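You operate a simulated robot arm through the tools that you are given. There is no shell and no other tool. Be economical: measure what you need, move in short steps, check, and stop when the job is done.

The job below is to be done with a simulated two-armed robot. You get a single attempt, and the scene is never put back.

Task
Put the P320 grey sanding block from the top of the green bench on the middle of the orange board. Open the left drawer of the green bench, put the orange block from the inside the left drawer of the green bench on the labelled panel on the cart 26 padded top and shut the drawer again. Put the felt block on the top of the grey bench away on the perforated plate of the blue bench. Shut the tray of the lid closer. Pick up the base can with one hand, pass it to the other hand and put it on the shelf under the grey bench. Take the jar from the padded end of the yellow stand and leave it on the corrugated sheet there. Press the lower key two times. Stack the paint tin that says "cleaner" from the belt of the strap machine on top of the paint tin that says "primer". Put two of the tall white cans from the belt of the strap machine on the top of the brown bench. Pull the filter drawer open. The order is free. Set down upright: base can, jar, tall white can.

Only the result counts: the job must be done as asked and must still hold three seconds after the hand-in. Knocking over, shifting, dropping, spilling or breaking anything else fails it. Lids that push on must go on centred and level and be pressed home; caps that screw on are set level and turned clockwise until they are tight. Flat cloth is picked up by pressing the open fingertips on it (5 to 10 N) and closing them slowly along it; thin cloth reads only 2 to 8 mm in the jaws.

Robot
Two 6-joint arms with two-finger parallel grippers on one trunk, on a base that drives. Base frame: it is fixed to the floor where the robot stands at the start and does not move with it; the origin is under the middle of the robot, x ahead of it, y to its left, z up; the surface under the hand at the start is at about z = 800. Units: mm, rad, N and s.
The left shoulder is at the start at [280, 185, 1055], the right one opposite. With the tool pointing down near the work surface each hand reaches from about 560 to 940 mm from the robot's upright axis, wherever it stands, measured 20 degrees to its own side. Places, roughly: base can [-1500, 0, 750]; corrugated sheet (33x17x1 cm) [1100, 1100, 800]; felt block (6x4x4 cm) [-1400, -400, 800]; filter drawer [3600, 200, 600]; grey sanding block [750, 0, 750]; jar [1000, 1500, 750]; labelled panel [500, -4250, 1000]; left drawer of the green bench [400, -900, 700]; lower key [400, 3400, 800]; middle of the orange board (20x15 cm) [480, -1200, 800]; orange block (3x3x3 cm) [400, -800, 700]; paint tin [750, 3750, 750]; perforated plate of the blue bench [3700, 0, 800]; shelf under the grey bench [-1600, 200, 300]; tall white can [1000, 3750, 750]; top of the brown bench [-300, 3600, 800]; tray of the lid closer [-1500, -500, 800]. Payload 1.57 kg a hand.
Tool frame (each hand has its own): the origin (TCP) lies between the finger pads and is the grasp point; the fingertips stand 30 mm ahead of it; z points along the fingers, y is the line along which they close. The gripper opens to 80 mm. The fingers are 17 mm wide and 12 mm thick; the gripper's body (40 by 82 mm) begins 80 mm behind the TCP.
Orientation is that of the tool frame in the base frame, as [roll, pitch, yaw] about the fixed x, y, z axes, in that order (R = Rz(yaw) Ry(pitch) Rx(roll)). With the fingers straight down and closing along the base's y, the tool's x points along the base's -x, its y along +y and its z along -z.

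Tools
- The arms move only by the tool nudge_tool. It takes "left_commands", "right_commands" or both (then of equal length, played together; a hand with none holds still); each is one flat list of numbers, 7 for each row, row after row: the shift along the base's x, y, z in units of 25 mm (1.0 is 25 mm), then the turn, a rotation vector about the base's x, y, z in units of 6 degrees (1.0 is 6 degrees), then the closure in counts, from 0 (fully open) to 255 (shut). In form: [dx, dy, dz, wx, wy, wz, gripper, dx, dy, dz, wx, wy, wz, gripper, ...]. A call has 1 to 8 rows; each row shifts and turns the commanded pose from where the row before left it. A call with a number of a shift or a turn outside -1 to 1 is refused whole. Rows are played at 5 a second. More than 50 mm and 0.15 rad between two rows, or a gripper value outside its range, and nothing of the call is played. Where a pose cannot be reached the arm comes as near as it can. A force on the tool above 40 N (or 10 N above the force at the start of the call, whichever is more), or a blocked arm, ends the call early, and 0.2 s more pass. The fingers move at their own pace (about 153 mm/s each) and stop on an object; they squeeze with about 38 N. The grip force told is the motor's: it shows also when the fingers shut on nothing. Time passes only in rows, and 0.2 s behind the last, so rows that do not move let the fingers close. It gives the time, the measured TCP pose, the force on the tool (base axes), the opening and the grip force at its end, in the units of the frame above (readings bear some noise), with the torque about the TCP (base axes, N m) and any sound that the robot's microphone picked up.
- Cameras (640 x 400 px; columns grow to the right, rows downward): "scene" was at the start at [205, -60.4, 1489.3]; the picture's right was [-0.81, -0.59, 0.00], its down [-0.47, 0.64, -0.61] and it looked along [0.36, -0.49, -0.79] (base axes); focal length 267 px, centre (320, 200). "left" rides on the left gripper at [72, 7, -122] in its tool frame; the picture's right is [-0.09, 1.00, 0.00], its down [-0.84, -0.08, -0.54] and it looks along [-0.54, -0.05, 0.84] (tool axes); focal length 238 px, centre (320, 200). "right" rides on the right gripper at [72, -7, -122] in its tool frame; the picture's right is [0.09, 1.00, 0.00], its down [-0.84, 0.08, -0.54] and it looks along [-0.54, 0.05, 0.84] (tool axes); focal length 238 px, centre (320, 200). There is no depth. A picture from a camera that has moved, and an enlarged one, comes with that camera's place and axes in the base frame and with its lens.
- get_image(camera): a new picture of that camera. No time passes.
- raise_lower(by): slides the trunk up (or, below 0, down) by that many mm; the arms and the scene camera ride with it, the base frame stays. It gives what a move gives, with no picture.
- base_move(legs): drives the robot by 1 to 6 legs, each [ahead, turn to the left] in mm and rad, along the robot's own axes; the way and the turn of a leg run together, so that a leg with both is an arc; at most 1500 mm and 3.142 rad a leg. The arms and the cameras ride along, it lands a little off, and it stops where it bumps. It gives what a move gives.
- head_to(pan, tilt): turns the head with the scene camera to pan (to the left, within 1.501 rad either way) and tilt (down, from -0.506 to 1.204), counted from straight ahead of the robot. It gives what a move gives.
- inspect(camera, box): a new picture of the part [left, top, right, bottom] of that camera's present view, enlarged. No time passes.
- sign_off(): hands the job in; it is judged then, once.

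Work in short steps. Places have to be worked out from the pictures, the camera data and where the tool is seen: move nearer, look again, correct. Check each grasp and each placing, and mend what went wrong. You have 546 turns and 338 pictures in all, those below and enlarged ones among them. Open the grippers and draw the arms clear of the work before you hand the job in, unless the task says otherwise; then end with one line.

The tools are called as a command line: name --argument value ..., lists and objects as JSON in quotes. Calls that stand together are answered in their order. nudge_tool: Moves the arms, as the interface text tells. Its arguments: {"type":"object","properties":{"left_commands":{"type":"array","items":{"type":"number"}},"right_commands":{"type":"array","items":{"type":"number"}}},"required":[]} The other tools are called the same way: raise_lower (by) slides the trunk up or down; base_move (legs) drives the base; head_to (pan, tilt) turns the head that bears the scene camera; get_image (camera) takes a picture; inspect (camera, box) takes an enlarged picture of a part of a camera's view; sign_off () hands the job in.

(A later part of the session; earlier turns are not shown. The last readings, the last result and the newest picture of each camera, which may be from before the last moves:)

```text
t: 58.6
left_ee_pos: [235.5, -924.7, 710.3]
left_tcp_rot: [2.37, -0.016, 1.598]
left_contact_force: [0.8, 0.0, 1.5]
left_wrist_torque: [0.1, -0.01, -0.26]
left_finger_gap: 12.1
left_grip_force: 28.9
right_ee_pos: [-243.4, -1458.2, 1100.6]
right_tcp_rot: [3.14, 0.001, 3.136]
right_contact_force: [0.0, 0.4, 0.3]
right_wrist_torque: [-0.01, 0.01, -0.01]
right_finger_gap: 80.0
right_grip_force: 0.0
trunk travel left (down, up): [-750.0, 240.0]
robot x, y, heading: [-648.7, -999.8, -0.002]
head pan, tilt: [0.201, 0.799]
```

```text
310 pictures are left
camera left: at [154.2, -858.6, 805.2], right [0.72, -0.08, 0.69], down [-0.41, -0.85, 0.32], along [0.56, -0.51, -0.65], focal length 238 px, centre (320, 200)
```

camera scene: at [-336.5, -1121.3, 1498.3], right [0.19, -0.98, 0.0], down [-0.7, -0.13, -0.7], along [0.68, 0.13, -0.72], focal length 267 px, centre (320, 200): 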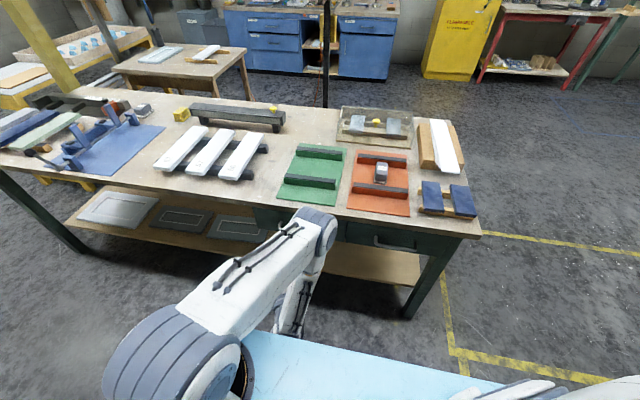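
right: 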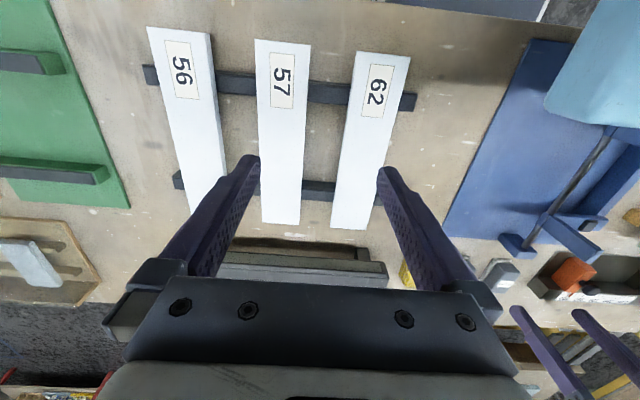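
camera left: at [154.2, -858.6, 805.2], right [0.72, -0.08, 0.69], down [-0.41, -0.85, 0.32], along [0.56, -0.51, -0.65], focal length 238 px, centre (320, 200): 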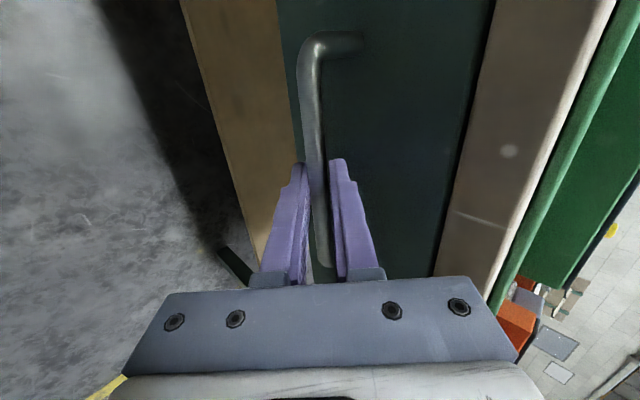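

Handle gripped (12 mm). I pull the drawer out: first 75 mm with the arm to feel it.

nudge_tool --left_commands '[-0.5, 0, 0, 0, 0, 0, 255, -0.5, 0, 0, 0, 0, 0, 255, -1, 0, 0, 0, 0, 0, 255, -1, 0, 0, 0, 0, 0, 255]'

base_move --legs '[[-120, 0]]'

get_image --camera "left"

get_image --camera "scene"

```text
t: 59.6
left_ee_pos: [160.6, -924.3, 710.5]
left_tcp_rot: [2.371, -0.017, 1.598]
left_contact_force: [-1.6, 1.3, 5.5]
left_wrist_torque: [0.2, 0.1, -0.23]
left_finger_gap: 11.7
left_grip_force: 28.6
right_ee_pos: [-241.6, -1458.1, 1100.5]
right_tcp_rot: [3.141, 0.001, 3.136]
right_contact_force: [-1.0, 0.1, 0.0]
right_wrist_torque: [-0.04, 0.02, -0.01]
right_finger_gap: 80.0
right_grip_force: 0.0
trunk travel left (down, up): [-750.0, 240.0]
robot x, y, heading: [-648.1, -1000.5, -0.003]
head pan, tilt: [0.201, 0.799]
```

```text
t: 60.8
left_ee_pos: [40.6, -924.4, 712.1]
left_tcp_rot: [2.37, -0.017, 1.601]
left_contact_force: [-0.9, 4.7, 7.1]
left_wrist_torque: [0.16, 0.0, -0.15]
left_finger_gap: 11.8
left_grip_force: 29.0
right_ee_pos: [-361.7, -1458.5, 1100.5]
right_tcp_rot: [-3.141, -0.001, 3.137]
right_contact_force: [0.4, 0.3, -0.1]
right_wrist_torque: [0.0, 0.03, 0.02]
right_finger_gap: 80.0
right_grip_force: 0.1
trunk travel left (down, up): [-750.0, 240.0]
robot x, y, heading: [-767.8, -1003.8, -0.003]
head pan, tilt: [0.201, 0.799]
```

```text
309 pictures are left
camera left: at [-41.5, -857.7, 805.2], right [0.72, -0.08, 0.69], down [-0.41, -0.85, 0.32], along [0.57, -0.51, -0.65], focal length 238 px, centre (320, 200)
```

left: 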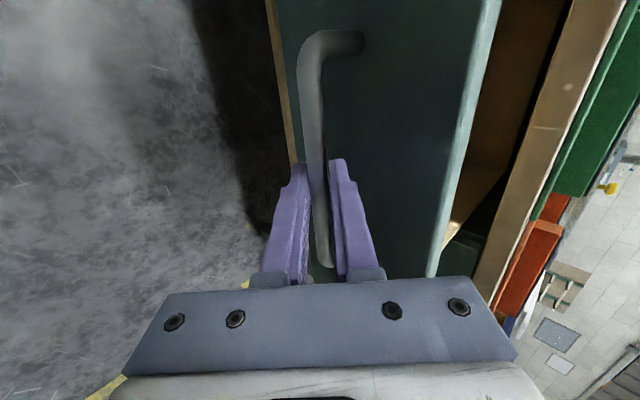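

```text
308 pictures are left
camera scene: at [-527.8, -987.4, 1498.4], right [0.2, -0.98, 0.0], down [-0.7, -0.14, -0.7], along [0.68, 0.14, -0.72], focal length 267 px, centre (320, 200)
```

scene: 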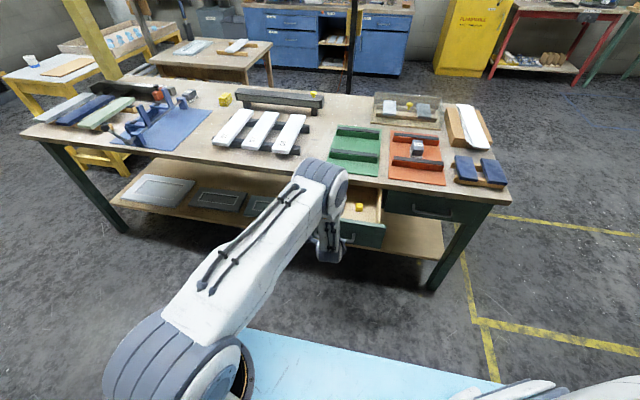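

The drawer is open about 195 mm and an orange-ish block is visible. I zoom in.

inspect --camera "scene" --box '[310, 170, 420, 260]'

```text
4.44 times, centred on (365, 215) of scene
camera zoom: at [-527.8, -987.4, 1498.4], right [0.2, -0.98, 0.0], down [-0.7, -0.14, -0.7], along [0.68, 0.14, -0.72], focal length 1185 px, centre (120, 133)
```

zoom: 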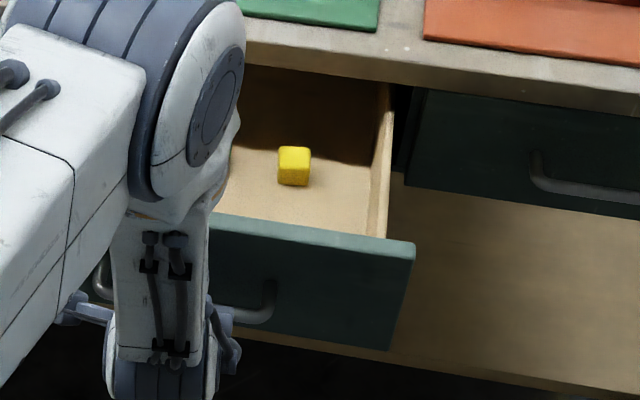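

That one is yellow; the orange block must be hidden by the arm. I release the handle, retreat up, and turn the fingers straight down.

nudge_tool --left_commands '[0, 0, 0, 0, 0, 0, 120, 0, 0, 0, 0, 0, 0, 120, -0.7, 0, 0.7, 0, 0, 0, 120, -0.7, 0, 0.7, 0, 0, 0, 120, -0.7, 0, 0.9, 0, 0, 0, 120, 0, 0, 1, 0, 0, 0, 0, 0, 0, 1, 0, 0, 0, 0, 0, 0, 1, 0, 0, 0, 0]'

nudge_tool --left_commands '[0.3, 0, 1, 0, 0.95, 0, 0, 0.3, 0, 1, 0, 0.95, 0, 0, 0.3, 0, 0.5, 0, 0.95, 0, 0, 0.3, 0, 0, 0, 0.95, 0, 0, 0.3, 0, 0, 0, 0.95, 0, 0, 0.3, 0, 0, 0, 0.95, 0, 0, 0.3, 0, 0, 0, 0.95, 0, 0, 0.3, 0, 0, 0, 0.7, 0, 0]'

get_image --camera "left"

get_image --camera "scene"

```text
t: 62.6
left_ee_pos: [-11.6, -924.5, 843.1]
left_tcp_rot: [2.371, -0.018, 1.6]
left_contact_force: [0.3, 0.6, -0.4]
left_wrist_torque: [-0.01, -0.03, 0.0]
left_finger_gap: 79.9
left_grip_force: 0.1
right_ee_pos: [-361.3, -1457.5, 1100.4]
right_tcp_rot: [3.141, 0.0, 3.137]
right_contact_force: [0.3, 1.0, -1.1]
right_wrist_torque: [-0.01, -0.01, -0.01]
right_finger_gap: 79.7
right_grip_force: 0.1
trunk travel left (down, up): [-750.0, 240.0]
robot x, y, heading: [-771.0, -1004.4, -0.001]
head pan, tilt: [0.201, 0.799]
```

```text
t: 64.4
left_ee_pos: [39.5, -912.7, 903.0]
left_tcp_rot: [3.018, -0.076, 1.59]
left_contact_force: [-0.5, -0.3, -1.0]
left_wrist_torque: [-0.02, 0.02, -0.03]
left_finger_gap: 79.9
left_grip_force: 0.1
left hand out of reach, approached as far as the arm can: row 3, 4, 5
right_ee_pos: [-361.8, -1457.1, 1100.8]
right_tcp_rot: [3.14, 0.0, 3.136]
right_contact_force: [-0.5, -0.3, 0.4]
right_wrist_torque: [0.02, -0.04, 0.03]
right_finger_gap: 80.1
right_grip_force: 0.0
trunk travel left (down, up): [-750.0, 240.0]
robot x, y, heading: [-766.0, -1008.6, -0.002]
head pan, tilt: [0.201, 0.799]
```

```text
306 pictures are left
camera left: at [29.1, -852.6, 1030.6], right [0.99, -0.08, 0.12], down [-0.13, -0.88, 0.46], along [0.07, -0.47, -0.88], focal length 238 px, centre (320, 200)
```

left: 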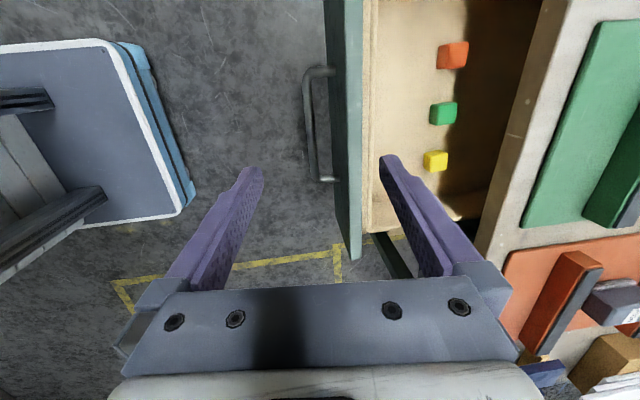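

```text
305 pictures are left
camera scene: at [-527.6, -987.5, 1498.3], right [0.2, -0.98, 0.0], down [-0.7, -0.14, -0.7], along [0.68, 0.14, -0.72], focal length 267 px, centre (320, 200)
```

scene: 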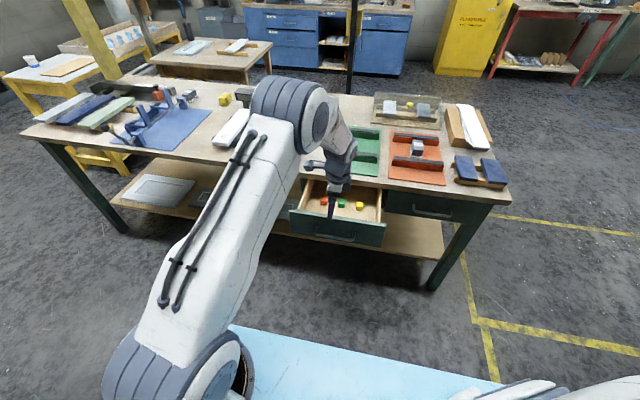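

All three blocks are there; orange is near (256, -845), still close under the bench edge. I'll push the drawer further open from inside: closed fingers go down behind the front panel (inner face x≈110) and pull back.

nudge_tool --left_commands '[0.9, 0, 0, -0.37, 0.58, 0, 255, 0.9, 0, 0, -0.37, 0.58, 0, 255, 0.9, 0, 0, 0, 0, 0, 255, 0.9, 0, 0, 0, 0, 0, 255, 0.9, 0, 0, 0, 0, 0, 255]'

get_image --camera "left"

```text
t: 65.6
left_ee_pos: [130.9, -911.6, 902.8]
left_tcp_rot: [3.138, -0.001, 1.586]
left_contact_force: [0.4, -0.1, -0.5]
left_wrist_torque: [-0.04, 0.0, 0.02]
left_finger_gap: 0.0
left_grip_force: 21.2
left hand out of reach, approached as far as the arm can: row 5
right_ee_pos: [-362.6, -1458.1, 1101.2]
right_tcp_rot: [3.141, 0.002, 3.135]
right_contact_force: [0.7, 0.0, -0.5]
right_wrist_torque: [0.01, -0.01, 0.0]
right_finger_gap: 79.9
right_grip_force: 0.2
trunk travel left (down, up): [-750.0, 240.0]
robot x, y, heading: [-769.4, -1002.9, -0.003]
head pan, tilt: [0.201, 0.799]
```

```text
304 pictures are left
camera left: at [135.4, -841.4, 1025.6], right [1.0, -0.08, 0.0], down [-0.07, -0.84, 0.54], along [-0.04, -0.54, -0.84], focal length 238 px, centre (320, 200)
```

left: 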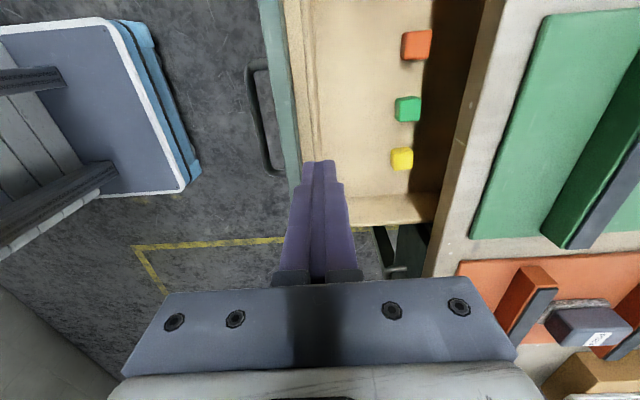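

The arm is at full reach; I drive 50 mm forward, then lower the fingertips into the drawer.

base_move --legs '[[50, 0]]'

nudge_tool --left_commands '[0, 0, -1, 0, 0, 0, 255, 0, 0, -1, 0, 0, 0, 255, 0, 0, -1, 0, 0, 0, 255, 0, 0, -1, 0, 0, 0, 255, 0, 0, -1, 0, 0, 0, 255, 0, 0, -1, 0, 0, 0, 255, 0, 0, -0.2, 0, 0, 0, 255]'

get_image --camera "left"

```text
t: 66.5
left_ee_pos: [180.8, -910.9, 902.3]
left_tcp_rot: [3.137, -0.002, 1.586]
left_contact_force: [-0.5, -0.4, -0.5]
left_wrist_torque: [0.0, -0.03, -0.01]
left_finger_gap: 0.3
left_grip_force: 21.3
right_ee_pos: [-310.5, -1458.3, 1101.2]
right_tcp_rot: [-3.141, 0.0, 3.136]
right_contact_force: [-0.7, -0.4, 0.5]
right_wrist_torque: [0.01, -0.02, 0.0]
right_finger_gap: 80.1
right_grip_force: 0.1
trunk travel left (down, up): [-750.0, 240.0]
robot x, y, heading: [-717.2, -1004.8, 0.001]
head pan, tilt: [0.201, 0.799]
```

```text
t: 68.1
left_ee_pos: [157.4, -907.1, 752.6]
left_tcp_rot: [3.137, 0.0, 1.586]
left_contact_force: [-0.3, 0.6, 0.6]
left_wrist_torque: [0.01, 0.0, 0.04]
left_finger_gap: 0.1
left_grip_force: 21.7
left hand out of reach, approached as far as the arm can: row 2, 3, 4, 5, 6
right_ee_pos: [-309.6, -1457.5, 1101.0]
right_tcp_rot: [-3.141, 0.001, 3.137]
right_contact_force: [-0.1, -0.5, -0.1]
right_wrist_torque: [0.0, -0.01, -0.01]
right_finger_gap: 80.2
right_grip_force: 0.0
trunk travel left (down, up): [-750.0, 240.0]
robot x, y, heading: [-718.3, -1003.6, -0.0]
head pan, tilt: [0.201, 0.799]
```

```text
303 pictures are left
camera left: at [161.3, -836.6, 876.1], right [1.0, -0.08, 0.01], down [-0.07, -0.84, 0.54], along [-0.04, -0.54, -0.84], focal length 238 px, centre (320, 200)
```

left: 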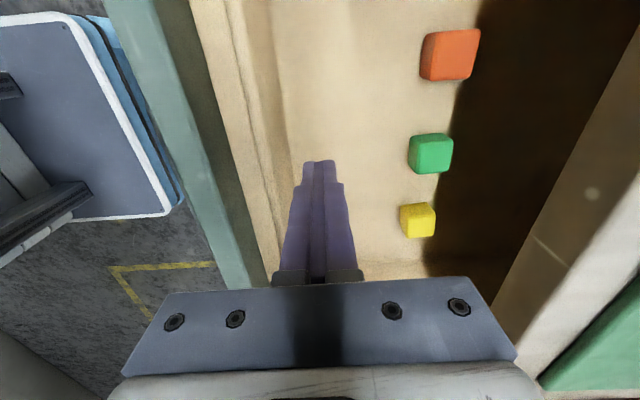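

Fingertips are inside the drawer. I lower a little more and pull toward -x.

nudge_tool --left_commands '[0, 0, -0.8, 0, 0, 0, 255, -0.8, 0, 0, 0, 0, 0, 255, -0.8, 0, 0, 0, 0, 0, 255, -0.8, 0, 0, 0, 0, 0, 255, -0.8, 0, 0, 0, 0, 0, 255, -0.8, 0, 0, 0, 0, 0, 255, -0.8, 0, 0, 0, 0, 0, 255]'

get_image --camera "left"

```text
t: 69.7
left_ee_pos: [140.6, -915.2, 718.4]
left_tcp_rot: [3.136, -0.001, 1.587]
left_contact_force: [1.2, 0.5, -0.2]
left_wrist_torque: [0.02, 0.03, -0.01]
left_finger_gap: 0.0
left_grip_force: 21.0
left hand out of reach, approached as far as the arm can: row 1, 2, 3, 4, 5, 6, 7
right_ee_pos: [-311.0, -1457.1, 1101.1]
right_tcp_rot: [3.14, -0.001, 3.138]
right_contact_force: [0.0, -0.5, -0.4]
right_wrist_torque: [-0.01, 0.04, -0.01]
right_finger_gap: 80.1
right_grip_force: 0.0
trunk travel left (down, up): [-750.0, 240.0]
robot x, y, heading: [-717.8, -1003.8, 0.0]
head pan, tilt: [0.201, 0.799]
```

```text
302 pictures are left
camera left: at [145.7, -844.6, 841.8], right [1.0, -0.08, 0.0], down [-0.07, -0.84, 0.54], along [-0.04, -0.54, -0.84], focal length 238 px, centre (320, 200)
```

left: 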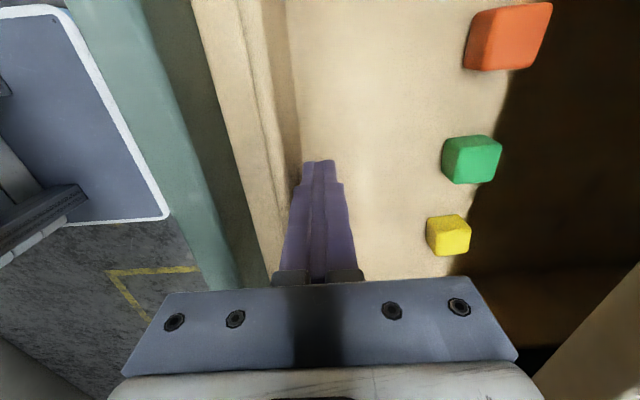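

The arm is near its reach limit, so I pull by driving the base back 110 mm.

base_move --legs '[[-110, 0]]'

get_image --camera "left"

```text
t: 70.9
left_ee_pos: [28.3, -914.8, 718.8]
left_tcp_rot: [3.138, -0.003, 1.588]
left_contact_force: [-0.3, -1.1, -0.2]
left_wrist_torque: [0.0, -0.01, -0.02]
left_finger_gap: 0.1
left_grip_force: 21.2
right_ee_pos: [-422.3, -1458.2, 1100.8]
right_tcp_rot: [-3.141, 0.0, 3.137]
right_contact_force: [0.2, 0.1, 1.2]
right_wrist_torque: [0.04, 0.0, 0.01]
right_finger_gap: 80.1
right_grip_force: 0.0
trunk travel left (down, up): [-750.0, 240.0]
robot x, y, heading: [-824.8, -1003.2, -0.003]
head pan, tilt: [0.201, 0.799]
```

```text
301 pictures are left
camera left: at [34.9, -844.8, 841.2], right [1.0, -0.08, 0.0], down [-0.07, -0.84, 0.54], along [-0.04, -0.54, -0.84], focal length 238 px, centre (320, 200)
```

left: 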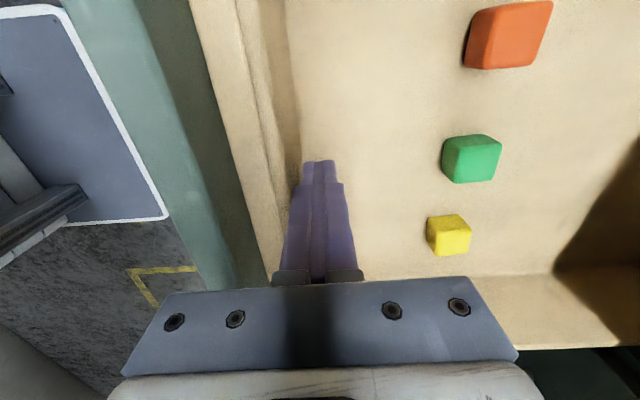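

The drawer is well open and the blocks are clear of the bench edge. Triangulation puts the orange block at about (152, -849), top z≈660. I raise the hand, drive forward 125 mm, and shift over it.

nudge_tool --left_commands '[0.3, 0, 0.5, 0, 0, 0, 255, 0, 0, 1, 0, 0, 0, 255, 0, 0, 1, 0, 0, 0, 0, 0, 0, 1, 0, 0, 0, 0]'

base_move --legs '[[120, 0]]'

nudge_tool --left_commands '[0, 0.8, 0, 0, 0, 0, 0, 0, 0.8, 0, 0, 0, 0, 0, 0, 0.9, 0, 0, 0, 0, 0]'

get_image --camera "left"

```text
t: 71.9
left_ee_pos: [52.0, -917.6, 801.4]
left_tcp_rot: [-3.141, -0.004, 1.585]
left_contact_force: [-0.3, 0.0, 0.2]
left_wrist_torque: [-0.03, 0.05, 0.0]
left_finger_gap: 79.9
left_grip_force: 0.0
left hand out of reach, approached as far as the arm can: row 2, 3, 4
right_ee_pos: [-421.9, -1457.2, 1101.6]
right_tcp_rot: [-3.141, 0.001, 3.139]
right_contact_force: [0.8, -0.9, 0.0]
right_wrist_torque: [-0.04, -0.02, 0.0]
right_finger_gap: 79.9
right_grip_force: 0.2
trunk travel left (down, up): [-750.0, 240.0]
robot x, y, heading: [-825.1, -1001.2, -0.002]
head pan, tilt: [0.201, 0.799]
```

```text
t: 73.1
left_ee_pos: [173.1, -915.4, 801.3]
left_tcp_rot: [-3.141, -0.002, 1.587]
left_contact_force: [0.2, -0.3, -0.4]
left_wrist_torque: [0.01, -0.03, -0.02]
left_finger_gap: 79.9
left_grip_force: 0.1
right_ee_pos: [-300.8, -1456.3, 1101.2]
right_tcp_rot: [3.141, 0.001, 3.136]
right_contact_force: [-0.3, -1.1, 0.2]
right_wrist_torque: [0.0, 0.04, 0.0]
right_finger_gap: 79.9
right_grip_force: 0.0
trunk travel left (down, up): [-750.0, 240.0]
robot x, y, heading: [-710.6, -1005.2, -0.001]
head pan, tilt: [0.201, 0.799]
```

```text
t: 73.9
left_ee_pos: [180.2, -853.4, 799.8]
left_tcp_rot: [-3.14, -0.003, 1.586]
left_contact_force: [0.0, -0.2, 0.4]
left_wrist_torque: [-0.05, 0.02, 0.0]
left_finger_gap: 80.2
left_grip_force: 0.0
left hand out of reach, approached as far as the arm can: row 2
right_ee_pos: [-298.5, -1457.8, 1100.6]
right_tcp_rot: [-3.141, 0.0, 3.138]
right_contact_force: [-0.1, -0.8, -0.5]
right_wrist_torque: [-0.01, 0.01, 0.02]
right_finger_gap: 80.1
right_grip_force: 0.0
trunk travel left (down, up): [-750.0, 240.0]
robot x, y, heading: [-706.5, -1003.9, -0.002]
head pan, tilt: [0.201, 0.799]
```

```text
300 pictures are left
camera left: at [186.3, -784.1, 922.8], right [1.0, -0.08, 0.0], down [-0.06, -0.84, 0.54], along [-0.04, -0.54, -0.84], focal length 238 px, centre (320, 200)
```

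left: 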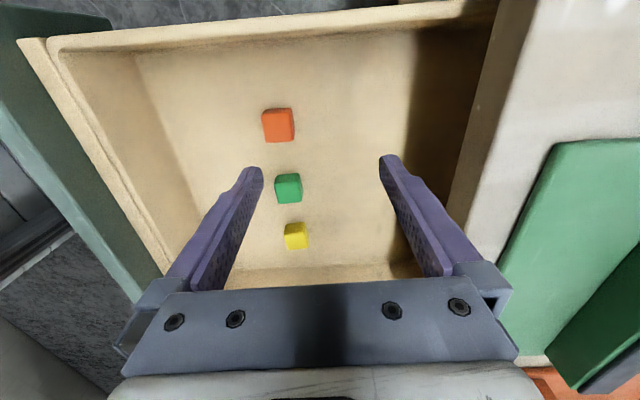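

Better triangulation: the orange block is at (139, -847), top z≈683. I move over and lower to just above it.

nudge_tool --left_commands '[-0.8, 0.2, -0.6, 0, 0, 0, 0, -0.8, 0, -0.7, 0, 0, 0, 0, 0, 0, -0.8, 0, 0, 0, 0, 0, 0, -0.8, 0, 0, 0, 0]'

get_image --camera "left"

```text
t: 74.9
left_ee_pos: [159.7, -849.7, 723.4]
left_tcp_rot: [3.141, -0.004, 1.587]
left_contact_force: [0.0, -0.4, -0.1]
left_wrist_torque: [0.0, 0.02, 0.02]
left_finger_gap: 80.4
left_grip_force: 0.0
left hand out of reach, approached as far as the arm can: row 1, 2, 4
right_ee_pos: [-298.7, -1457.7, 1101.3]
right_tcp_rot: [-3.14, -0.001, 3.139]
right_contact_force: [-0.4, 0.0, -0.6]
right_wrist_torque: [0.02, 0.0, 0.02]
right_finger_gap: 80.0
right_grip_force: 0.1
trunk travel left (down, up): [-750.0, 240.0]
robot x, y, heading: [-708.6, -1004.5, 0.001]
head pan, tilt: [0.201, 0.799]
```

```text
299 pictures are left
camera left: at [165.5, -780.1, 846.1], right [1.0, -0.08, 0.0], down [-0.06, -0.84, 0.54], along [-0.04, -0.54, -0.84], focal length 238 px, centre (320, 200)
```

left: 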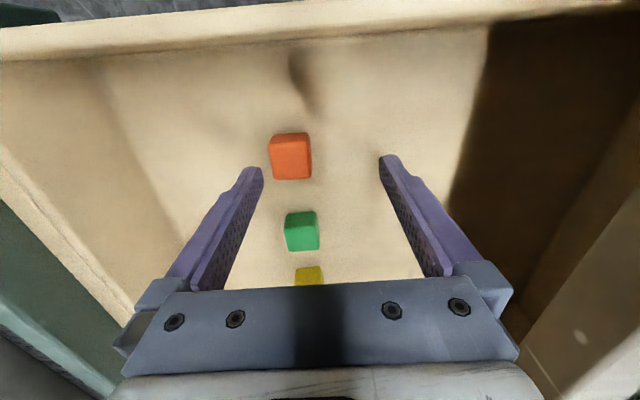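

Block at (138, -846) confirmed. I centre over it and descend to TCP z≈688, then close.

nudge_tool --left_commands '[-0.85, 0.1, 0, 0, 0, 0, 0, 0, 0, -0.7, 0, 0, 0, 0]'

get_image --camera "left"

```text
t: 75.5
left_ee_pos: [152.7, -849.0, 703.8]
left_tcp_rot: [3.141, -0.004, 1.588]
left_contact_force: [0.0, -1.0, 0.3]
left_wrist_torque: [-0.03, 0.03, -0.04]
left_finger_gap: 80.1
left_grip_force: 0.1
left hand out of reach, approached as far as the arm can: row 1, 2
right_ee_pos: [-299.5, -1456.6, 1101.8]
right_tcp_rot: [3.141, 0.0, 3.139]
right_contact_force: [-0.4, -0.3, -0.8]
right_wrist_torque: [-0.01, 0.01, 0.0]
right_finger_gap: 80.1
right_grip_force: 0.1
trunk travel left (down, up): [-750.0, 240.0]
robot x, y, heading: [-705.7, -1004.2, 0.007]
head pan, tilt: [0.201, 0.799]
```

```text
298 pictures are left
camera left: at [158.3, -779.3, 827.3], right [1.0, -0.08, 0.0], down [-0.06, -0.84, 0.54], along [-0.04, -0.54, -0.84], focal length 238 px, centre (320, 200)
```

left: 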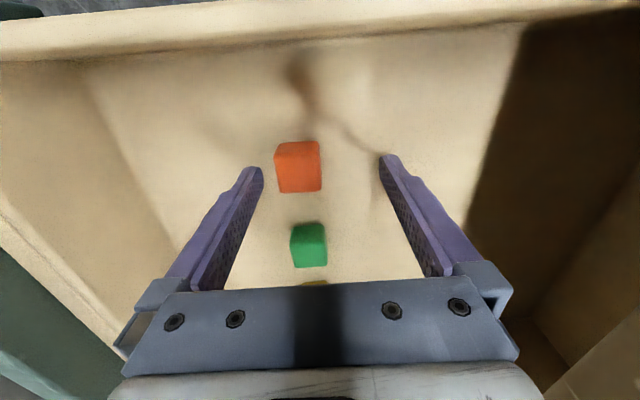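

The arm is at its far limit; I drive forward 40 mm so that the hand can retract into reach.

base_move --legs '[[40, 0]]'

nudge_tool --left_commands '[-1, 0, 0, 0, 0, 0, 0, -1, 0, 0, 0, 0, 0, 0]'

get_image --camera "left"

```text
t: 76.4
left_ee_pos: [192.5, -849.8, 704.9]
left_tcp_rot: [3.141, -0.004, 1.587]
left_contact_force: [-0.4, -0.6, -0.3]
left_wrist_torque: [-0.01, -0.01, 0.0]
left_finger_gap: 80.2
left_grip_force: 0.1
right_ee_pos: [-259.6, -1456.8, 1101.9]
right_tcp_rot: [-3.14, 0.002, 3.138]
right_contact_force: [-0.2, 0.9, 0.6]
right_wrist_torque: [-0.01, -0.03, -0.03]
right_finger_gap: 79.9
right_grip_force: 0.2
trunk travel left (down, up): [-750.0, 240.0]
robot x, y, heading: [-669.9, -1006.0, -0.0]
head pan, tilt: [0.201, 0.799]
```

```text
t: 77.0
left_ee_pos: [187.0, -851.2, 690.5]
left_tcp_rot: [3.135, -0.002, 1.588]
left_contact_force: [0.1, 3.0, 21.0]
left_wrist_torque: [-0.03, 0.94, -0.15]
left_finger_gap: 79.9
left_grip_force: 0.1
left hand out of reach, approached as far as the arm can: row 1, 2
right_ee_pos: [-258.7, -1456.8, 1101.8]
right_tcp_rot: [-3.141, 0.0, 3.137]
right_contact_force: [-0.4, 0.6, -0.2]
right_wrist_torque: [-0.03, 0.02, -0.02]
right_finger_gap: 80.0
right_grip_force: 0.1
trunk travel left (down, up): [-750.0, 240.0]
robot x, y, heading: [-665.3, -1007.4, -0.0]
head pan, tilt: [0.201, 0.799]
```

```text
297 pictures are left
camera left: at [192.0, -781.4, 814.3], right [1.0, -0.08, 0.0], down [-0.07, -0.84, 0.54], along [-0.04, -0.54, -0.84], focal length 238 px, centre (320, 200)
```

left: 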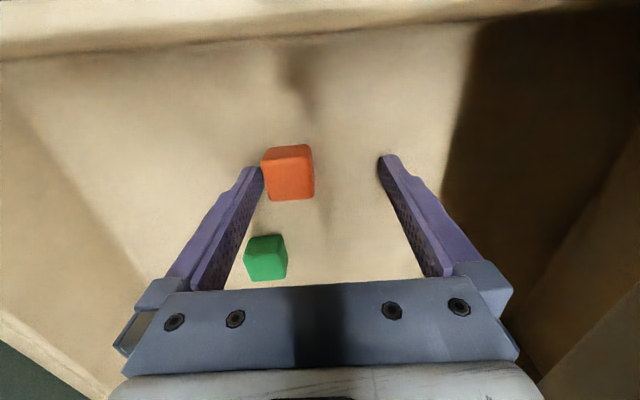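

The fingers touch the drawer floor (z≈660) and the left finger nudged the orange block, which sits between the fingers. I raise a few mm and close.

nudge_tool --left_commands '[0, 0, 0.3, 0, 0, 0, 0, 0, 0, 0.3, 0, 0, 0, 0]'

nudge_tool --left_commands '[0, 0, 0, 0, 0, 0, 255, 0, 0, 0, 0, 0, 0, 255, 0, 0, 0, 0, 0, 0, 255]'

get_image --camera "left"

```text
t: 77.6
left_ee_pos: [189.2, -852.8, 699.4]
left_tcp_rot: [-3.134, -0.004, 1.588]
left_contact_force: [-1.1, -0.1, -0.3]
left_wrist_torque: [0.01, 0.0, 0.02]
left_finger_gap: 80.1
left_grip_force: 0.1
left hand out of reach, approached as far as the arm can: row 2
right_ee_pos: [-259.7, -1458.0, 1100.1]
right_tcp_rot: [-3.141, -0.001, 3.137]
right_contact_force: [0.5, 0.4, 0.4]
right_wrist_torque: [-0.02, 0.01, -0.02]
right_finger_gap: 80.0
right_grip_force: 0.0
trunk travel left (down, up): [-750.0, 240.0]
robot x, y, heading: [-666.4, -1003.4, -0.002]
head pan, tilt: [0.201, 0.799]
```

```text
t: 78.4
left_ee_pos: [190.5, -853.5, 700.3]
left_tcp_rot: [-3.136, -0.004, 1.586]
left_contact_force: [-0.2, 0.3, -0.6]
left_wrist_torque: [0.0, -0.01, 0.0]
left_finger_gap: 28.6
left_grip_force: 38.3
right_ee_pos: [-258.9, -1456.7, 1101.8]
right_tcp_rot: [-3.141, -0.002, 3.138]
right_contact_force: [0.0, -0.9, 0.7]
right_wrist_torque: [-0.03, -0.01, -0.01]
right_finger_gap: 79.9
right_grip_force: 0.1
trunk travel left (down, up): [-750.0, 240.0]
robot x, y, heading: [-666.3, -1005.8, 0.001]
head pan, tilt: [0.201, 0.799]
```

```text
296 pictures are left
camera left: at [195.9, -782.5, 823.2], right [1.0, -0.08, 0.0], down [-0.06, -0.84, 0.54], along [-0.04, -0.54, -0.84], focal length 238 px, centre (320, 200)
```

left: 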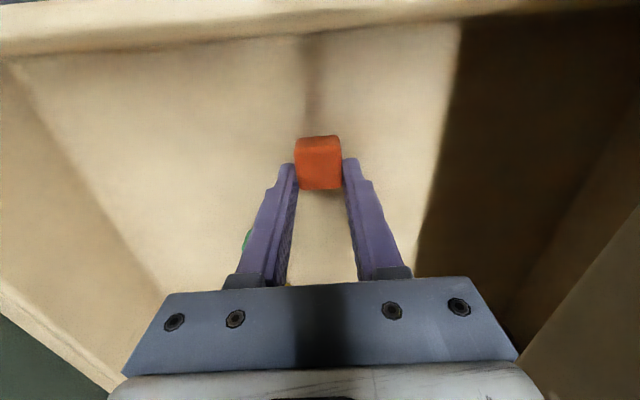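

Orange block held (28.6 mm). I lift it straight out.

nudge_tool --left_commands '[0, 0, 1, 0, 0, 0, 255, 0, 0, 1, 0, 0, 0, 255, 0, 0, 1, 0, 0, 0, 255, 0, 0, 1, 0, 0, 0, 255, -0.5, 0, 1, 0, 0, 0, 255, -0.5, 0, 1, 0, 0, 0, 255, -0.5, 0, 1, 0, 0, 0, 255, -0.5, 0, 1, 0, 0, 0, 255]'

nudge_tool --left_commands '[-1, 0, 1, 0, 0, 0, 255, -1, 0, 1, 0, 0, 0, 255, -1, 0, 1, 0, 0, 0, 255, -1, 0, 1, 0, 0, 0, 255, -1, 0, 0, 0, 0, 0, 255, -1, 0, 0, 0, 0, 0, 255, -1, 0, 0, 0, 0, 0, 255, -1, 0, 0, 0, 0, 0, 255]'

get_image --camera "left"

get_image --camera "scene"

```text
t: 80.2
left_ee_pos: [231.5, -858.2, 883.9]
left_tcp_rot: [-3.139, -0.004, 1.587]
left_contact_force: [-0.4, 0.7, 0.0]
left_wrist_torque: [0.0, 0.04, -0.02]
left_finger_gap: 28.3
left_grip_force: 38.1
left hand out of reach, approached as far as the arm can: row 1, 2, 3, 4, 5, 6, 7, 8
right_ee_pos: [-258.9, -1456.4, 1100.9]
right_tcp_rot: [3.14, 0.002, 3.138]
right_contact_force: [0.9, 0.7, 0.6]
right_wrist_torque: [-0.01, -0.01, -0.02]
right_finger_gap: 80.1
right_grip_force: 0.0
trunk travel left (down, up): [-750.0, 240.0]
robot x, y, heading: [-667.0, -1001.7, 0.001]
head pan, tilt: [0.201, 0.799]
```

```text
t: 82.0
left_ee_pos: [231.0, -864.2, 984.6]
left_tcp_rot: [-3.139, -0.003, 1.587]
left_contact_force: [0.1, 0.3, -0.8]
left_wrist_torque: [0.03, -0.01, 0.02]
left_finger_gap: 28.4
left_grip_force: 38.1
left hand out of reach, approached as far as the arm can: row 1, 2, 3, 4, 5, 6, 7, 8
right_ee_pos: [-259.1, -1456.7, 1101.5]
right_tcp_rot: [-3.14, -0.001, 3.138]
right_contact_force: [0.0, -0.3, 0.1]
right_wrist_torque: [-0.02, -0.02, 0.01]
right_finger_gap: 79.9
right_grip_force: 0.1
trunk travel left (down, up): [-750.0, 240.0]
robot x, y, heading: [-667.4, -1001.1, 0.001]
head pan, tilt: [0.201, 0.799]
```

```text
295 pictures are left
camera left: at [236.9, -794.6, 1107.9], right [1.0, -0.08, 0.0], down [-0.06, -0.84, 0.54], along [-0.04, -0.54, -0.84], focal length 238 px, centre (320, 200)
```

left: 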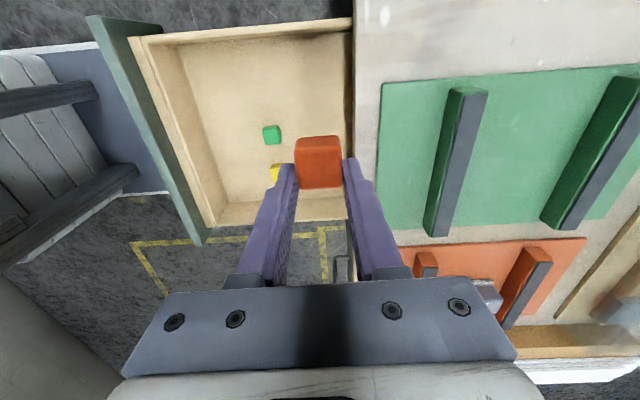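

```text
294 pictures are left
camera scene: at [-425.7, -987.1, 1498.3], right [0.2, -0.98, 0.0], down [-0.7, -0.14, -0.7], along [0.68, 0.14, -0.72], focal length 267 px, centre (320, 200)
```

scene: 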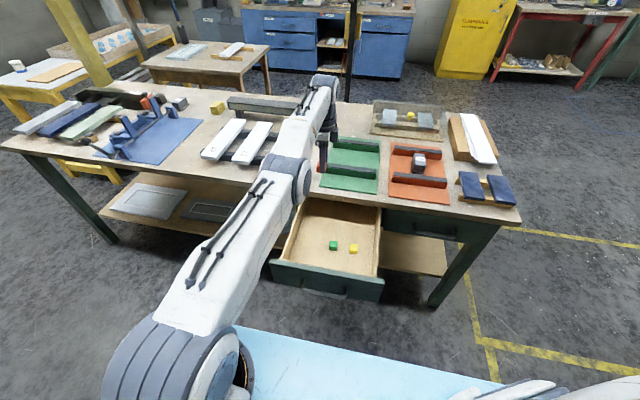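

The block is out. The commanded pose is still beyond reach, so I keep retracting in -x.

nudge_tool --left_commands '[-1, 0, 0, 0, 0, 0, 255, -1, 0, 0, 0, 0, 0, 255, -1, 0, 0, 0, 0, 0, 255, -1, 0, 0, 0, 0, 0, 255, -1, 0, 0, 0, 0, 0, 255, -1, 0, 0, 0, 0, 0, 255, -1, 0, 0, 0, 0, 0, 255, -1, 0, 0, 0, 0, 0, 255]'

```text
t: 83.8
left_ee_pos: [230.4, -864.8, 984.4]
left_tcp_rot: [-3.14, -0.003, 1.586]
left_contact_force: [-0.1, -0.6, 0.3]
left_wrist_torque: [-0.04, 0.0, -0.03]
left_finger_gap: 28.6
left_grip_force: 38.0
left hand out of reach, approached as far as the arm can: row 1, 2, 3, 4, 5, 6, 7, 8
right_ee_pos: [-259.6, -1455.9, 1100.5]
right_tcp_rot: [3.14, -0.001, 3.138]
right_contact_force: [0.1, 0.0, 0.5]
right_wrist_torque: [0.0, 0.01, -0.03]
right_finger_gap: 79.9
right_grip_force: 0.0
trunk travel left (down, up): [-750.0, 240.0]
robot x, y, heading: [-668.4, -1006.8, 0.0]
head pan, tilt: [0.201, 0.799]
```

The wrist yaw is at its limit, which blocks the retraction. I turn the yaw back toward the default.

nudge_tool --left_commands '[0, 0, 0, 0, 0, 1, 255, 0, 0, 0, 0, 0, 1, 255, 0, 0, 0, 0, 0, 1, 255, 0, 0, 0, 0, 0, 1, 255, 0, 0, 0, 0, 0, 1, 255, 0, 0, 0, 0, 0, 1, 255, 0, 0, 0, 0, 0, 1, 255, 0, 0, 0, 0, 0, 1, 255]'

nudge_tool --left_commands '[0, 0, 0, 0, 0, 1, 255, 0, 0, 0, 0, 0, 1, 255, 0, 0, 0, 0, 0, 1, 255, 0, 0, 0, 0, 0, 1, 255, 0, 0, 0, 0, 0, 1, 255, 0, 0, 0, 0, 0, 1, 255, 0, 0, 0, 0, 0, 0.8, 255]'

get_image --camera "scene"

```text
t: 85.6
left_ee_pos: [231.2, -864.5, 985.6]
left_tcp_rot: [-3.141, -0.003, 2.427]
left_contact_force: [-0.5, 0.3, 0.2]
left_wrist_torque: [0.05, 0.02, 0.0]
left_finger_gap: 28.5
left_grip_force: 37.7
right_ee_pos: [-260.1, -1456.8, 1100.3]
right_tcp_rot: [-3.141, -0.001, 3.138]
right_contact_force: [-0.6, -0.4, -0.2]
right_wrist_torque: [0.01, 0.02, 0.01]
right_finger_gap: 80.0
right_grip_force: 0.0
trunk travel left (down, up): [-750.0, 240.0]
robot x, y, heading: [-667.2, -1001.7, 0.002]
head pan, tilt: [0.201, 0.799]
```

```text
t: 87.2
left_ee_pos: [232.2, -864.3, 986.8]
left_tcp_rot: [3.141, -0.004, -3.141]
left_contact_force: [-0.8, -0.6, 0.7]
left_wrist_torque: [0.0, -0.02, -0.02]
left_finger_gap: 28.6
left_grip_force: 37.9
right_ee_pos: [-259.4, -1456.8, 1101.9]
right_tcp_rot: [-3.141, -0.002, 3.137]
right_contact_force: [0.2, 0.0, 0.3]
right_wrist_torque: [0.0, 0.0, -0.01]
right_finger_gap: 80.2
right_grip_force: 0.1
trunk travel left (down, up): [-750.0, 240.0]
robot x, y, heading: [-666.1, -997.7, 0.001]
head pan, tilt: [0.201, 0.799]
```

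```text
293 pictures are left
camera scene: at [-425.6, -987.1, 1498.3], right [0.2, -0.98, 0.0], down [-0.7, -0.14, -0.7], along [0.68, 0.14, -0.72], focal length 267 px, centre (320, 200)
```

scene: 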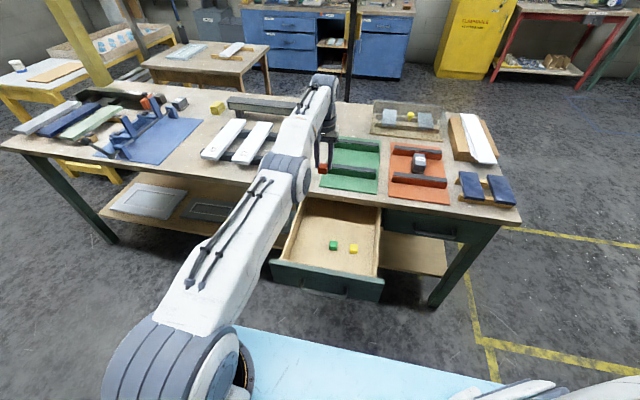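

Back to the default yaw, and motion is free. I retract the left hand and raise it a bit.

nudge_tool --left_commands '[-1, 0, 0.5, 0, 0, 0, 255, -1, 0, 0.5, 0, 0, 0, 255, -1, 0, 0.5, 0, 0, 0, 255, -1, 0, 0.5, 0, 0, 0, 255, -1, 0, 0.5, 0, 0, 0, 255, -1, 0, 0.5, 0, 0, 0, 255, -1, 0, 0.5, 0, 0, 0, 255, -1, 0, 0.5, 0, 0, 0, 255]'

base_move --legs '[[-200, 0], [0, 1.571], [320, 0], [0, -1.571]]'

head_to --pan -0.3 --tilt 0.8

get_image --camera "scene"

```text
t: 89.0
left_ee_pos: [214.5, -874.0, 1079.5]
left_tcp_rot: [3.141, -0.004, 3.137]
left_contact_force: [0.5, -0.9, -0.3]
left_wrist_torque: [0.01, 0.04, 0.0]
left_finger_gap: 28.5
left_grip_force: 38.0
left hand out of reach, approached as far as the arm can: row 1, 2, 3, 4, 5, 6, 7, 8
right_ee_pos: [-259.4, -1456.7, 1101.1]
right_tcp_rot: [3.14, 0.001, 3.138]
right_contact_force: [-0.1, -0.3, -1.0]
right_wrist_torque: [0.02, -0.03, 0.01]
right_finger_gap: 80.1
right_grip_force: 0.1
trunk travel left (down, up): [-750.0, 240.0]
robot x, y, heading: [-664.2, -1004.2, -0.0]
head pan, tilt: [0.201, 0.799]
```

```text
t: 92.3
left_ee_pos: [-142.7, -477.2, 1112.7]
left_tcp_rot: [3.132, -0.164, -2.662]
left_contact_force: [1.6, -2.3, -0.4]
left_wrist_torque: [0.14, 0.07, -0.02]
left_finger_gap: 28.5
left_grip_force: 37.7
right_ee_pos: [-265.1, -1200.5, 1100.2]
right_tcp_rot: [3.139, -0.001, -2.662]
right_contact_force: [-0.2, -2.0, -0.7]
right_wrist_torque: [0.14, 0.0, 0.0]
right_finger_gap: 79.8
right_grip_force: 0.1
trunk travel left (down, up): [-750.0, 240.0]
robot x, y, heading: [-837.0, -996.2, 0.394]
head pan, tilt: [0.201, 0.799]
stopped in leg 2: the robot was blocked; the commanded pose is now the measured one
```

```text
t: 93.2
left_ee_pos: [-143.8, -475.1, 1114.3]
left_tcp_rot: [3.135, -0.166, -2.658]
left_contact_force: [0.6, 0.3, 0.3]
left_wrist_torque: [0.04, -0.04, -0.02]
left_finger_gap: 28.1
left_grip_force: 38.1
right_ee_pos: [-265.3, -1200.1, 1101.9]
right_tcp_rot: [-3.141, -0.001, -2.662]
right_contact_force: [-0.1, -0.2, -0.1]
right_wrist_torque: [0.0, -0.04, -0.05]
right_finger_gap: 80.2
right_grip_force: 0.0
trunk travel left (down, up): [-750.0, 240.0]
robot x, y, heading: [-834.9, -993.2, 0.393]
head pan, tilt: [-0.3, 0.799]
```

```text
292 pictures are left
camera scene: at [-606.2, -924.1, 1498.3], right [0.09, -1.0, 0.0], down [-0.71, -0.07, -0.7], along [0.69, 0.07, -0.72], focal length 267 px, centre (320, 200)
```

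scene: 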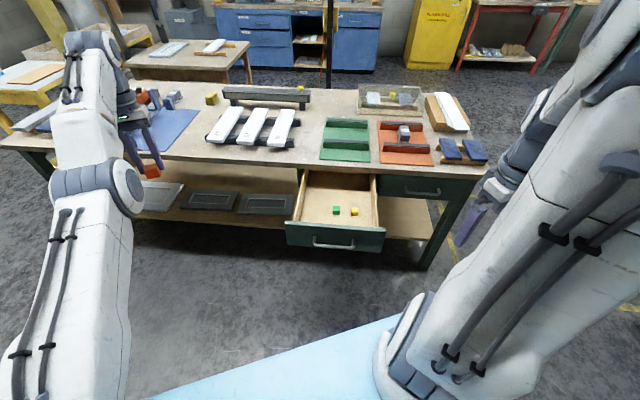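

The base turn was blocked. I look around to both sides to find the obstacle.

head_to --pan 1.5 --tilt 0.7

get_image --camera "scene"

head_to --pan -1.5 --tilt 0.7

get_image --camera "scene"

```text
t: 95.0
left_ee_pos: [-144.8, -474.5, 1113.0]
left_tcp_rot: [3.134, -0.167, -2.659]
left_contact_force: [0.4, -0.4, -1.8]
left_wrist_torque: [0.03, 0.0, -0.01]
left_finger_gap: 28.4
left_grip_force: 37.8
right_ee_pos: [-265.8, -1199.0, 1100.7]
right_tcp_rot: [-3.141, 0.0, -2.661]
right_contact_force: [0.4, -0.5, 0.1]
right_wrist_torque: [0.0, 0.01, -0.01]
right_finger_gap: 79.8
right_grip_force: 0.0
trunk travel left (down, up): [-750.0, 240.0]
robot x, y, heading: [-838.2, -994.0, 0.396]
head pan, tilt: [1.499, 0.7]
```

```text
291 pictures are left
camera scene: at [-713.4, -851.2, 1506.5], right [0.95, 0.32, 0.0], down [0.2, -0.61, -0.76], along [-0.24, 0.73, -0.64], focal length 267 px, centre (320, 200)
```

scene: 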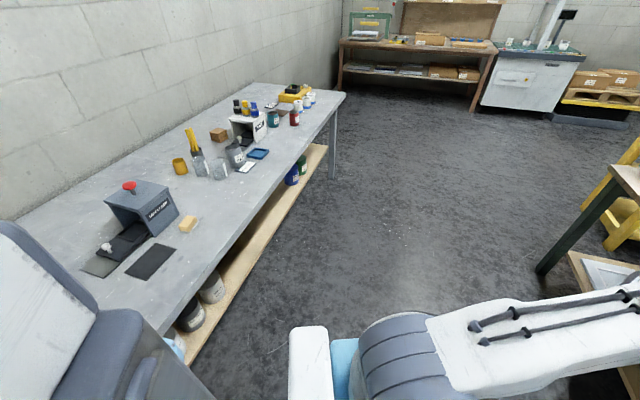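

```text
t: 97.6
left_ee_pos: [-145.0, -474.7, 1114.0]
left_tcp_rot: [3.134, -0.168, -2.658]
left_contact_force: [-0.2, 0.4, -0.5]
left_wrist_torque: [0.0, 0.02, -0.01]
left_finger_gap: 28.8
left_grip_force: 38.2
right_ee_pos: [-266.2, -1199.7, 1101.9]
right_tcp_rot: [3.141, 0.0, -2.661]
right_contact_force: [-0.6, -0.4, -0.1]
right_wrist_torque: [0.03, -0.01, -0.01]
right_finger_gap: 80.1
right_grip_force: 0.1
trunk travel left (down, up): [-750.0, 240.0]
robot x, y, heading: [-830.2, -995.7, 0.393]
head pan, tilt: [-1.499, 0.7]
```

```text
290 pictures are left
camera scene: at [-648.3, -1007.7, 1506.5], right [-0.89, -0.45, 0.0], down [-0.29, 0.58, -0.76], along [0.34, -0.68, -0.64], focal length 267 px, centre (320, 200)
```

scene: 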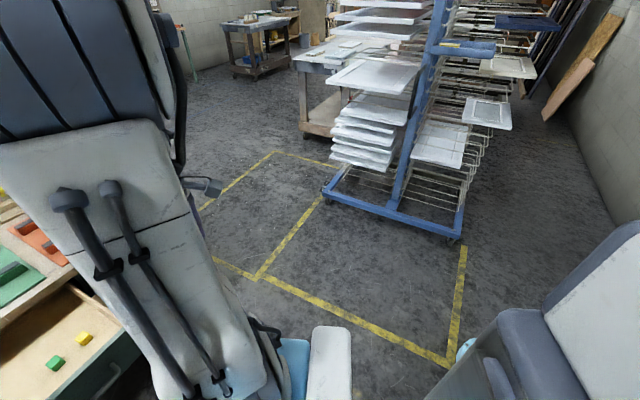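

The grey bench (front edge x≈-1230) blocked the rear corner. I turn back to heading 0, drive forward a bit, then retract the left arm.

base_move --legs '[[0, -0.393], [150, 0]]'

nudge_tool --left_commands '[-0.6, 0.3, 0, 0, 0, 0, 255, -0.6, 0.3, 0, 0, 0, 0, 255, -0.6, 0.3, 0, 0, 0, 0, 255, -0.6, 0.3, 0, 0, 0, 0, 255]'

head_to --pan 0 --tilt 0.8

get_image --camera "scene"

```text
t: 100.2
left_ee_pos: [150.6, -773.7, 1113.7]
left_tcp_rot: [3.136, -0.163, -3.047]
left_contact_force: [0.3, -0.3, 0.3]
left_wrist_torque: [-0.01, -0.02, -0.01]
left_finger_gap: 28.5
left_grip_force: 37.7
right_ee_pos: [-235.5, -1399.1, 1101.3]
right_tcp_rot: [-3.141, 0.0, -3.049]
right_contact_force: [-0.2, -0.1, 0.7]
right_wrist_torque: [0.0, -0.02, 0.01]
right_finger_gap: 79.9
right_grip_force: 0.1
trunk travel left (down, up): [-750.0, 240.0]
robot x, y, heading: [-688.5, -990.0, 0.007]
head pan, tilt: [-1.499, 0.7]
```

```text
t: 101.2
left_ee_pos: [146.7, -738.3, 1112.5]
left_tcp_rot: [3.135, -0.167, -3.049]
left_contact_force: [0.4, -0.1, -0.6]
left_wrist_torque: [-0.02, 0.01, 0.02]
left_finger_gap: 28.3
left_grip_force: 38.3
left hand out of reach, approached as far as the arm can: row 1, 2, 3, 4
right_ee_pos: [-236.0, -1400.1, 1100.9]
right_tcp_rot: [-3.14, 0.001, -3.051]
right_contact_force: [0.1, -0.3, -0.2]
right_wrist_torque: [-0.02, 0.0, -0.01]
right_finger_gap: 79.9
right_grip_force: 0.0
trunk travel left (down, up): [-750.0, 240.0]
robot x, y, heading: [-685.9, -992.1, 0.006]
head pan, tilt: [-1.499, 0.7]
```

```text
t: 102.8
left_ee_pos: [147.0, -738.0, 1112.8]
left_tcp_rot: [3.136, -0.167, -3.046]
left_contact_force: [0.9, 0.2, -0.3]
left_wrist_torque: [-0.01, 0.0, 0.01]
left_finger_gap: 28.7
left_grip_force: 38.4
right_ee_pos: [-235.8, -1399.6, 1101.8]
right_tcp_rot: [3.141, 0.001, -3.048]
right_contact_force: [0.5, 0.7, -1.3]
right_wrist_torque: [0.01, -0.01, 0.01]
right_finger_gap: 80.0
right_grip_force: 0.2
trunk travel left (down, up): [-750.0, 240.0]
robot x, y, heading: [-686.1, -992.2, 0.009]
head pan, tilt: [0.0, 0.799]
```

```text
289 pictures are left
camera scene: at [-443.1, -991.0, 1498.3], right [0.01, -1.0, 0.0], down [-0.72, 0.0, -0.7], along [0.7, 0.0, -0.72], focal length 267 px, centre (320, 200)
```

scene: 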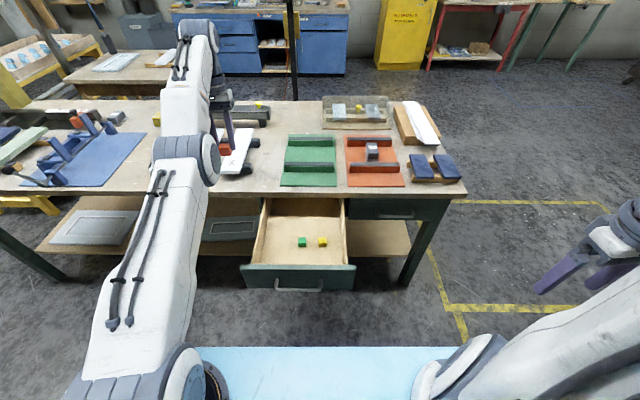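

The left arm looks nearly straight and stuck against a limit. I try lowering it with the pitch restored, which previously was in reach.

nudge_tool --left_commands '[0, 0, -0.8, 0, 0, 0, 255, 0, 0, -0.8, 0, 0, 0, 255, 0, 0, -0.8, 0, 0, 0, 255, 0, 0, -0.8, 0, 0, 0, 255, -0.5, 0, 0, 0, 0, 0, 255, -0.5, 0, 0, 0, 0, 0, 255]'

```text
t: 104.2
left_ee_pos: [122.2, -738.5, 1049.9]
left_tcp_rot: [3.134, -0.164, -3.047]
left_contact_force: [-0.4, -0.8, -0.9]
left_wrist_torque: [0.01, 0.01, 0.03]
left_finger_gap: 28.6
left_grip_force: 37.8
left hand out of reach, approached as far as the arm can: row 1
right_ee_pos: [-235.8, -1400.0, 1099.7]
right_tcp_rot: [3.14, 0.0, -3.048]
right_contact_force: [-0.3, -0.3, 0.5]
right_wrist_torque: [0.0, -0.02, 0.0]
right_finger_gap: 79.9
right_grip_force: 0.1
trunk travel left (down, up): [-750.0, 240.0]
robot x, y, heading: [-687.1, -993.2, 0.005]
head pan, tilt: [0.0, 0.799]
```

It moves again. I retract in -x while levelling the hand.

nudge_tool --left_commands '[-0.8, 0, 0, 0, -0.39, 0, 255, -0.8, 0, 0, 0, -0.39, 0, 255, -0.8, 0, 0, 0, -0.39, 0, 255, -0.8, 0, 0, 0, -0.39, 0, 255, -0.8, 0, 0, 0, 0, -0.3, 255, -0.8, 0, 0, 0, 0, -0.3, 255, -0.8, 0, 0, 0, 0, -0.3, 255, -0.8, 0, 0, 0, 0, 0, 255]'

```text
t: 106.0
left_ee_pos: [-36.9, -737.9, 1050.0]
left_tcp_rot: [-3.133, -0.002, 3.14]
left_contact_force: [-1.0, 1.1, -0.8]
left_wrist_torque: [0.03, -0.04, 0.0]
left_finger_gap: 28.5
left_grip_force: 38.1
right_ee_pos: [-235.1, -1399.3, 1101.0]
right_tcp_rot: [-3.141, 0.0, -3.048]
right_contact_force: [-0.1, -0.3, 0.8]
right_wrist_torque: [0.01, 0.0, 0.02]
right_finger_gap: 80.1
right_grip_force: 0.0
trunk travel left (down, up): [-750.0, 240.0]
robot x, y, heading: [-684.5, -990.0, 0.009]
head pan, tilt: [0.0, 0.799]
```

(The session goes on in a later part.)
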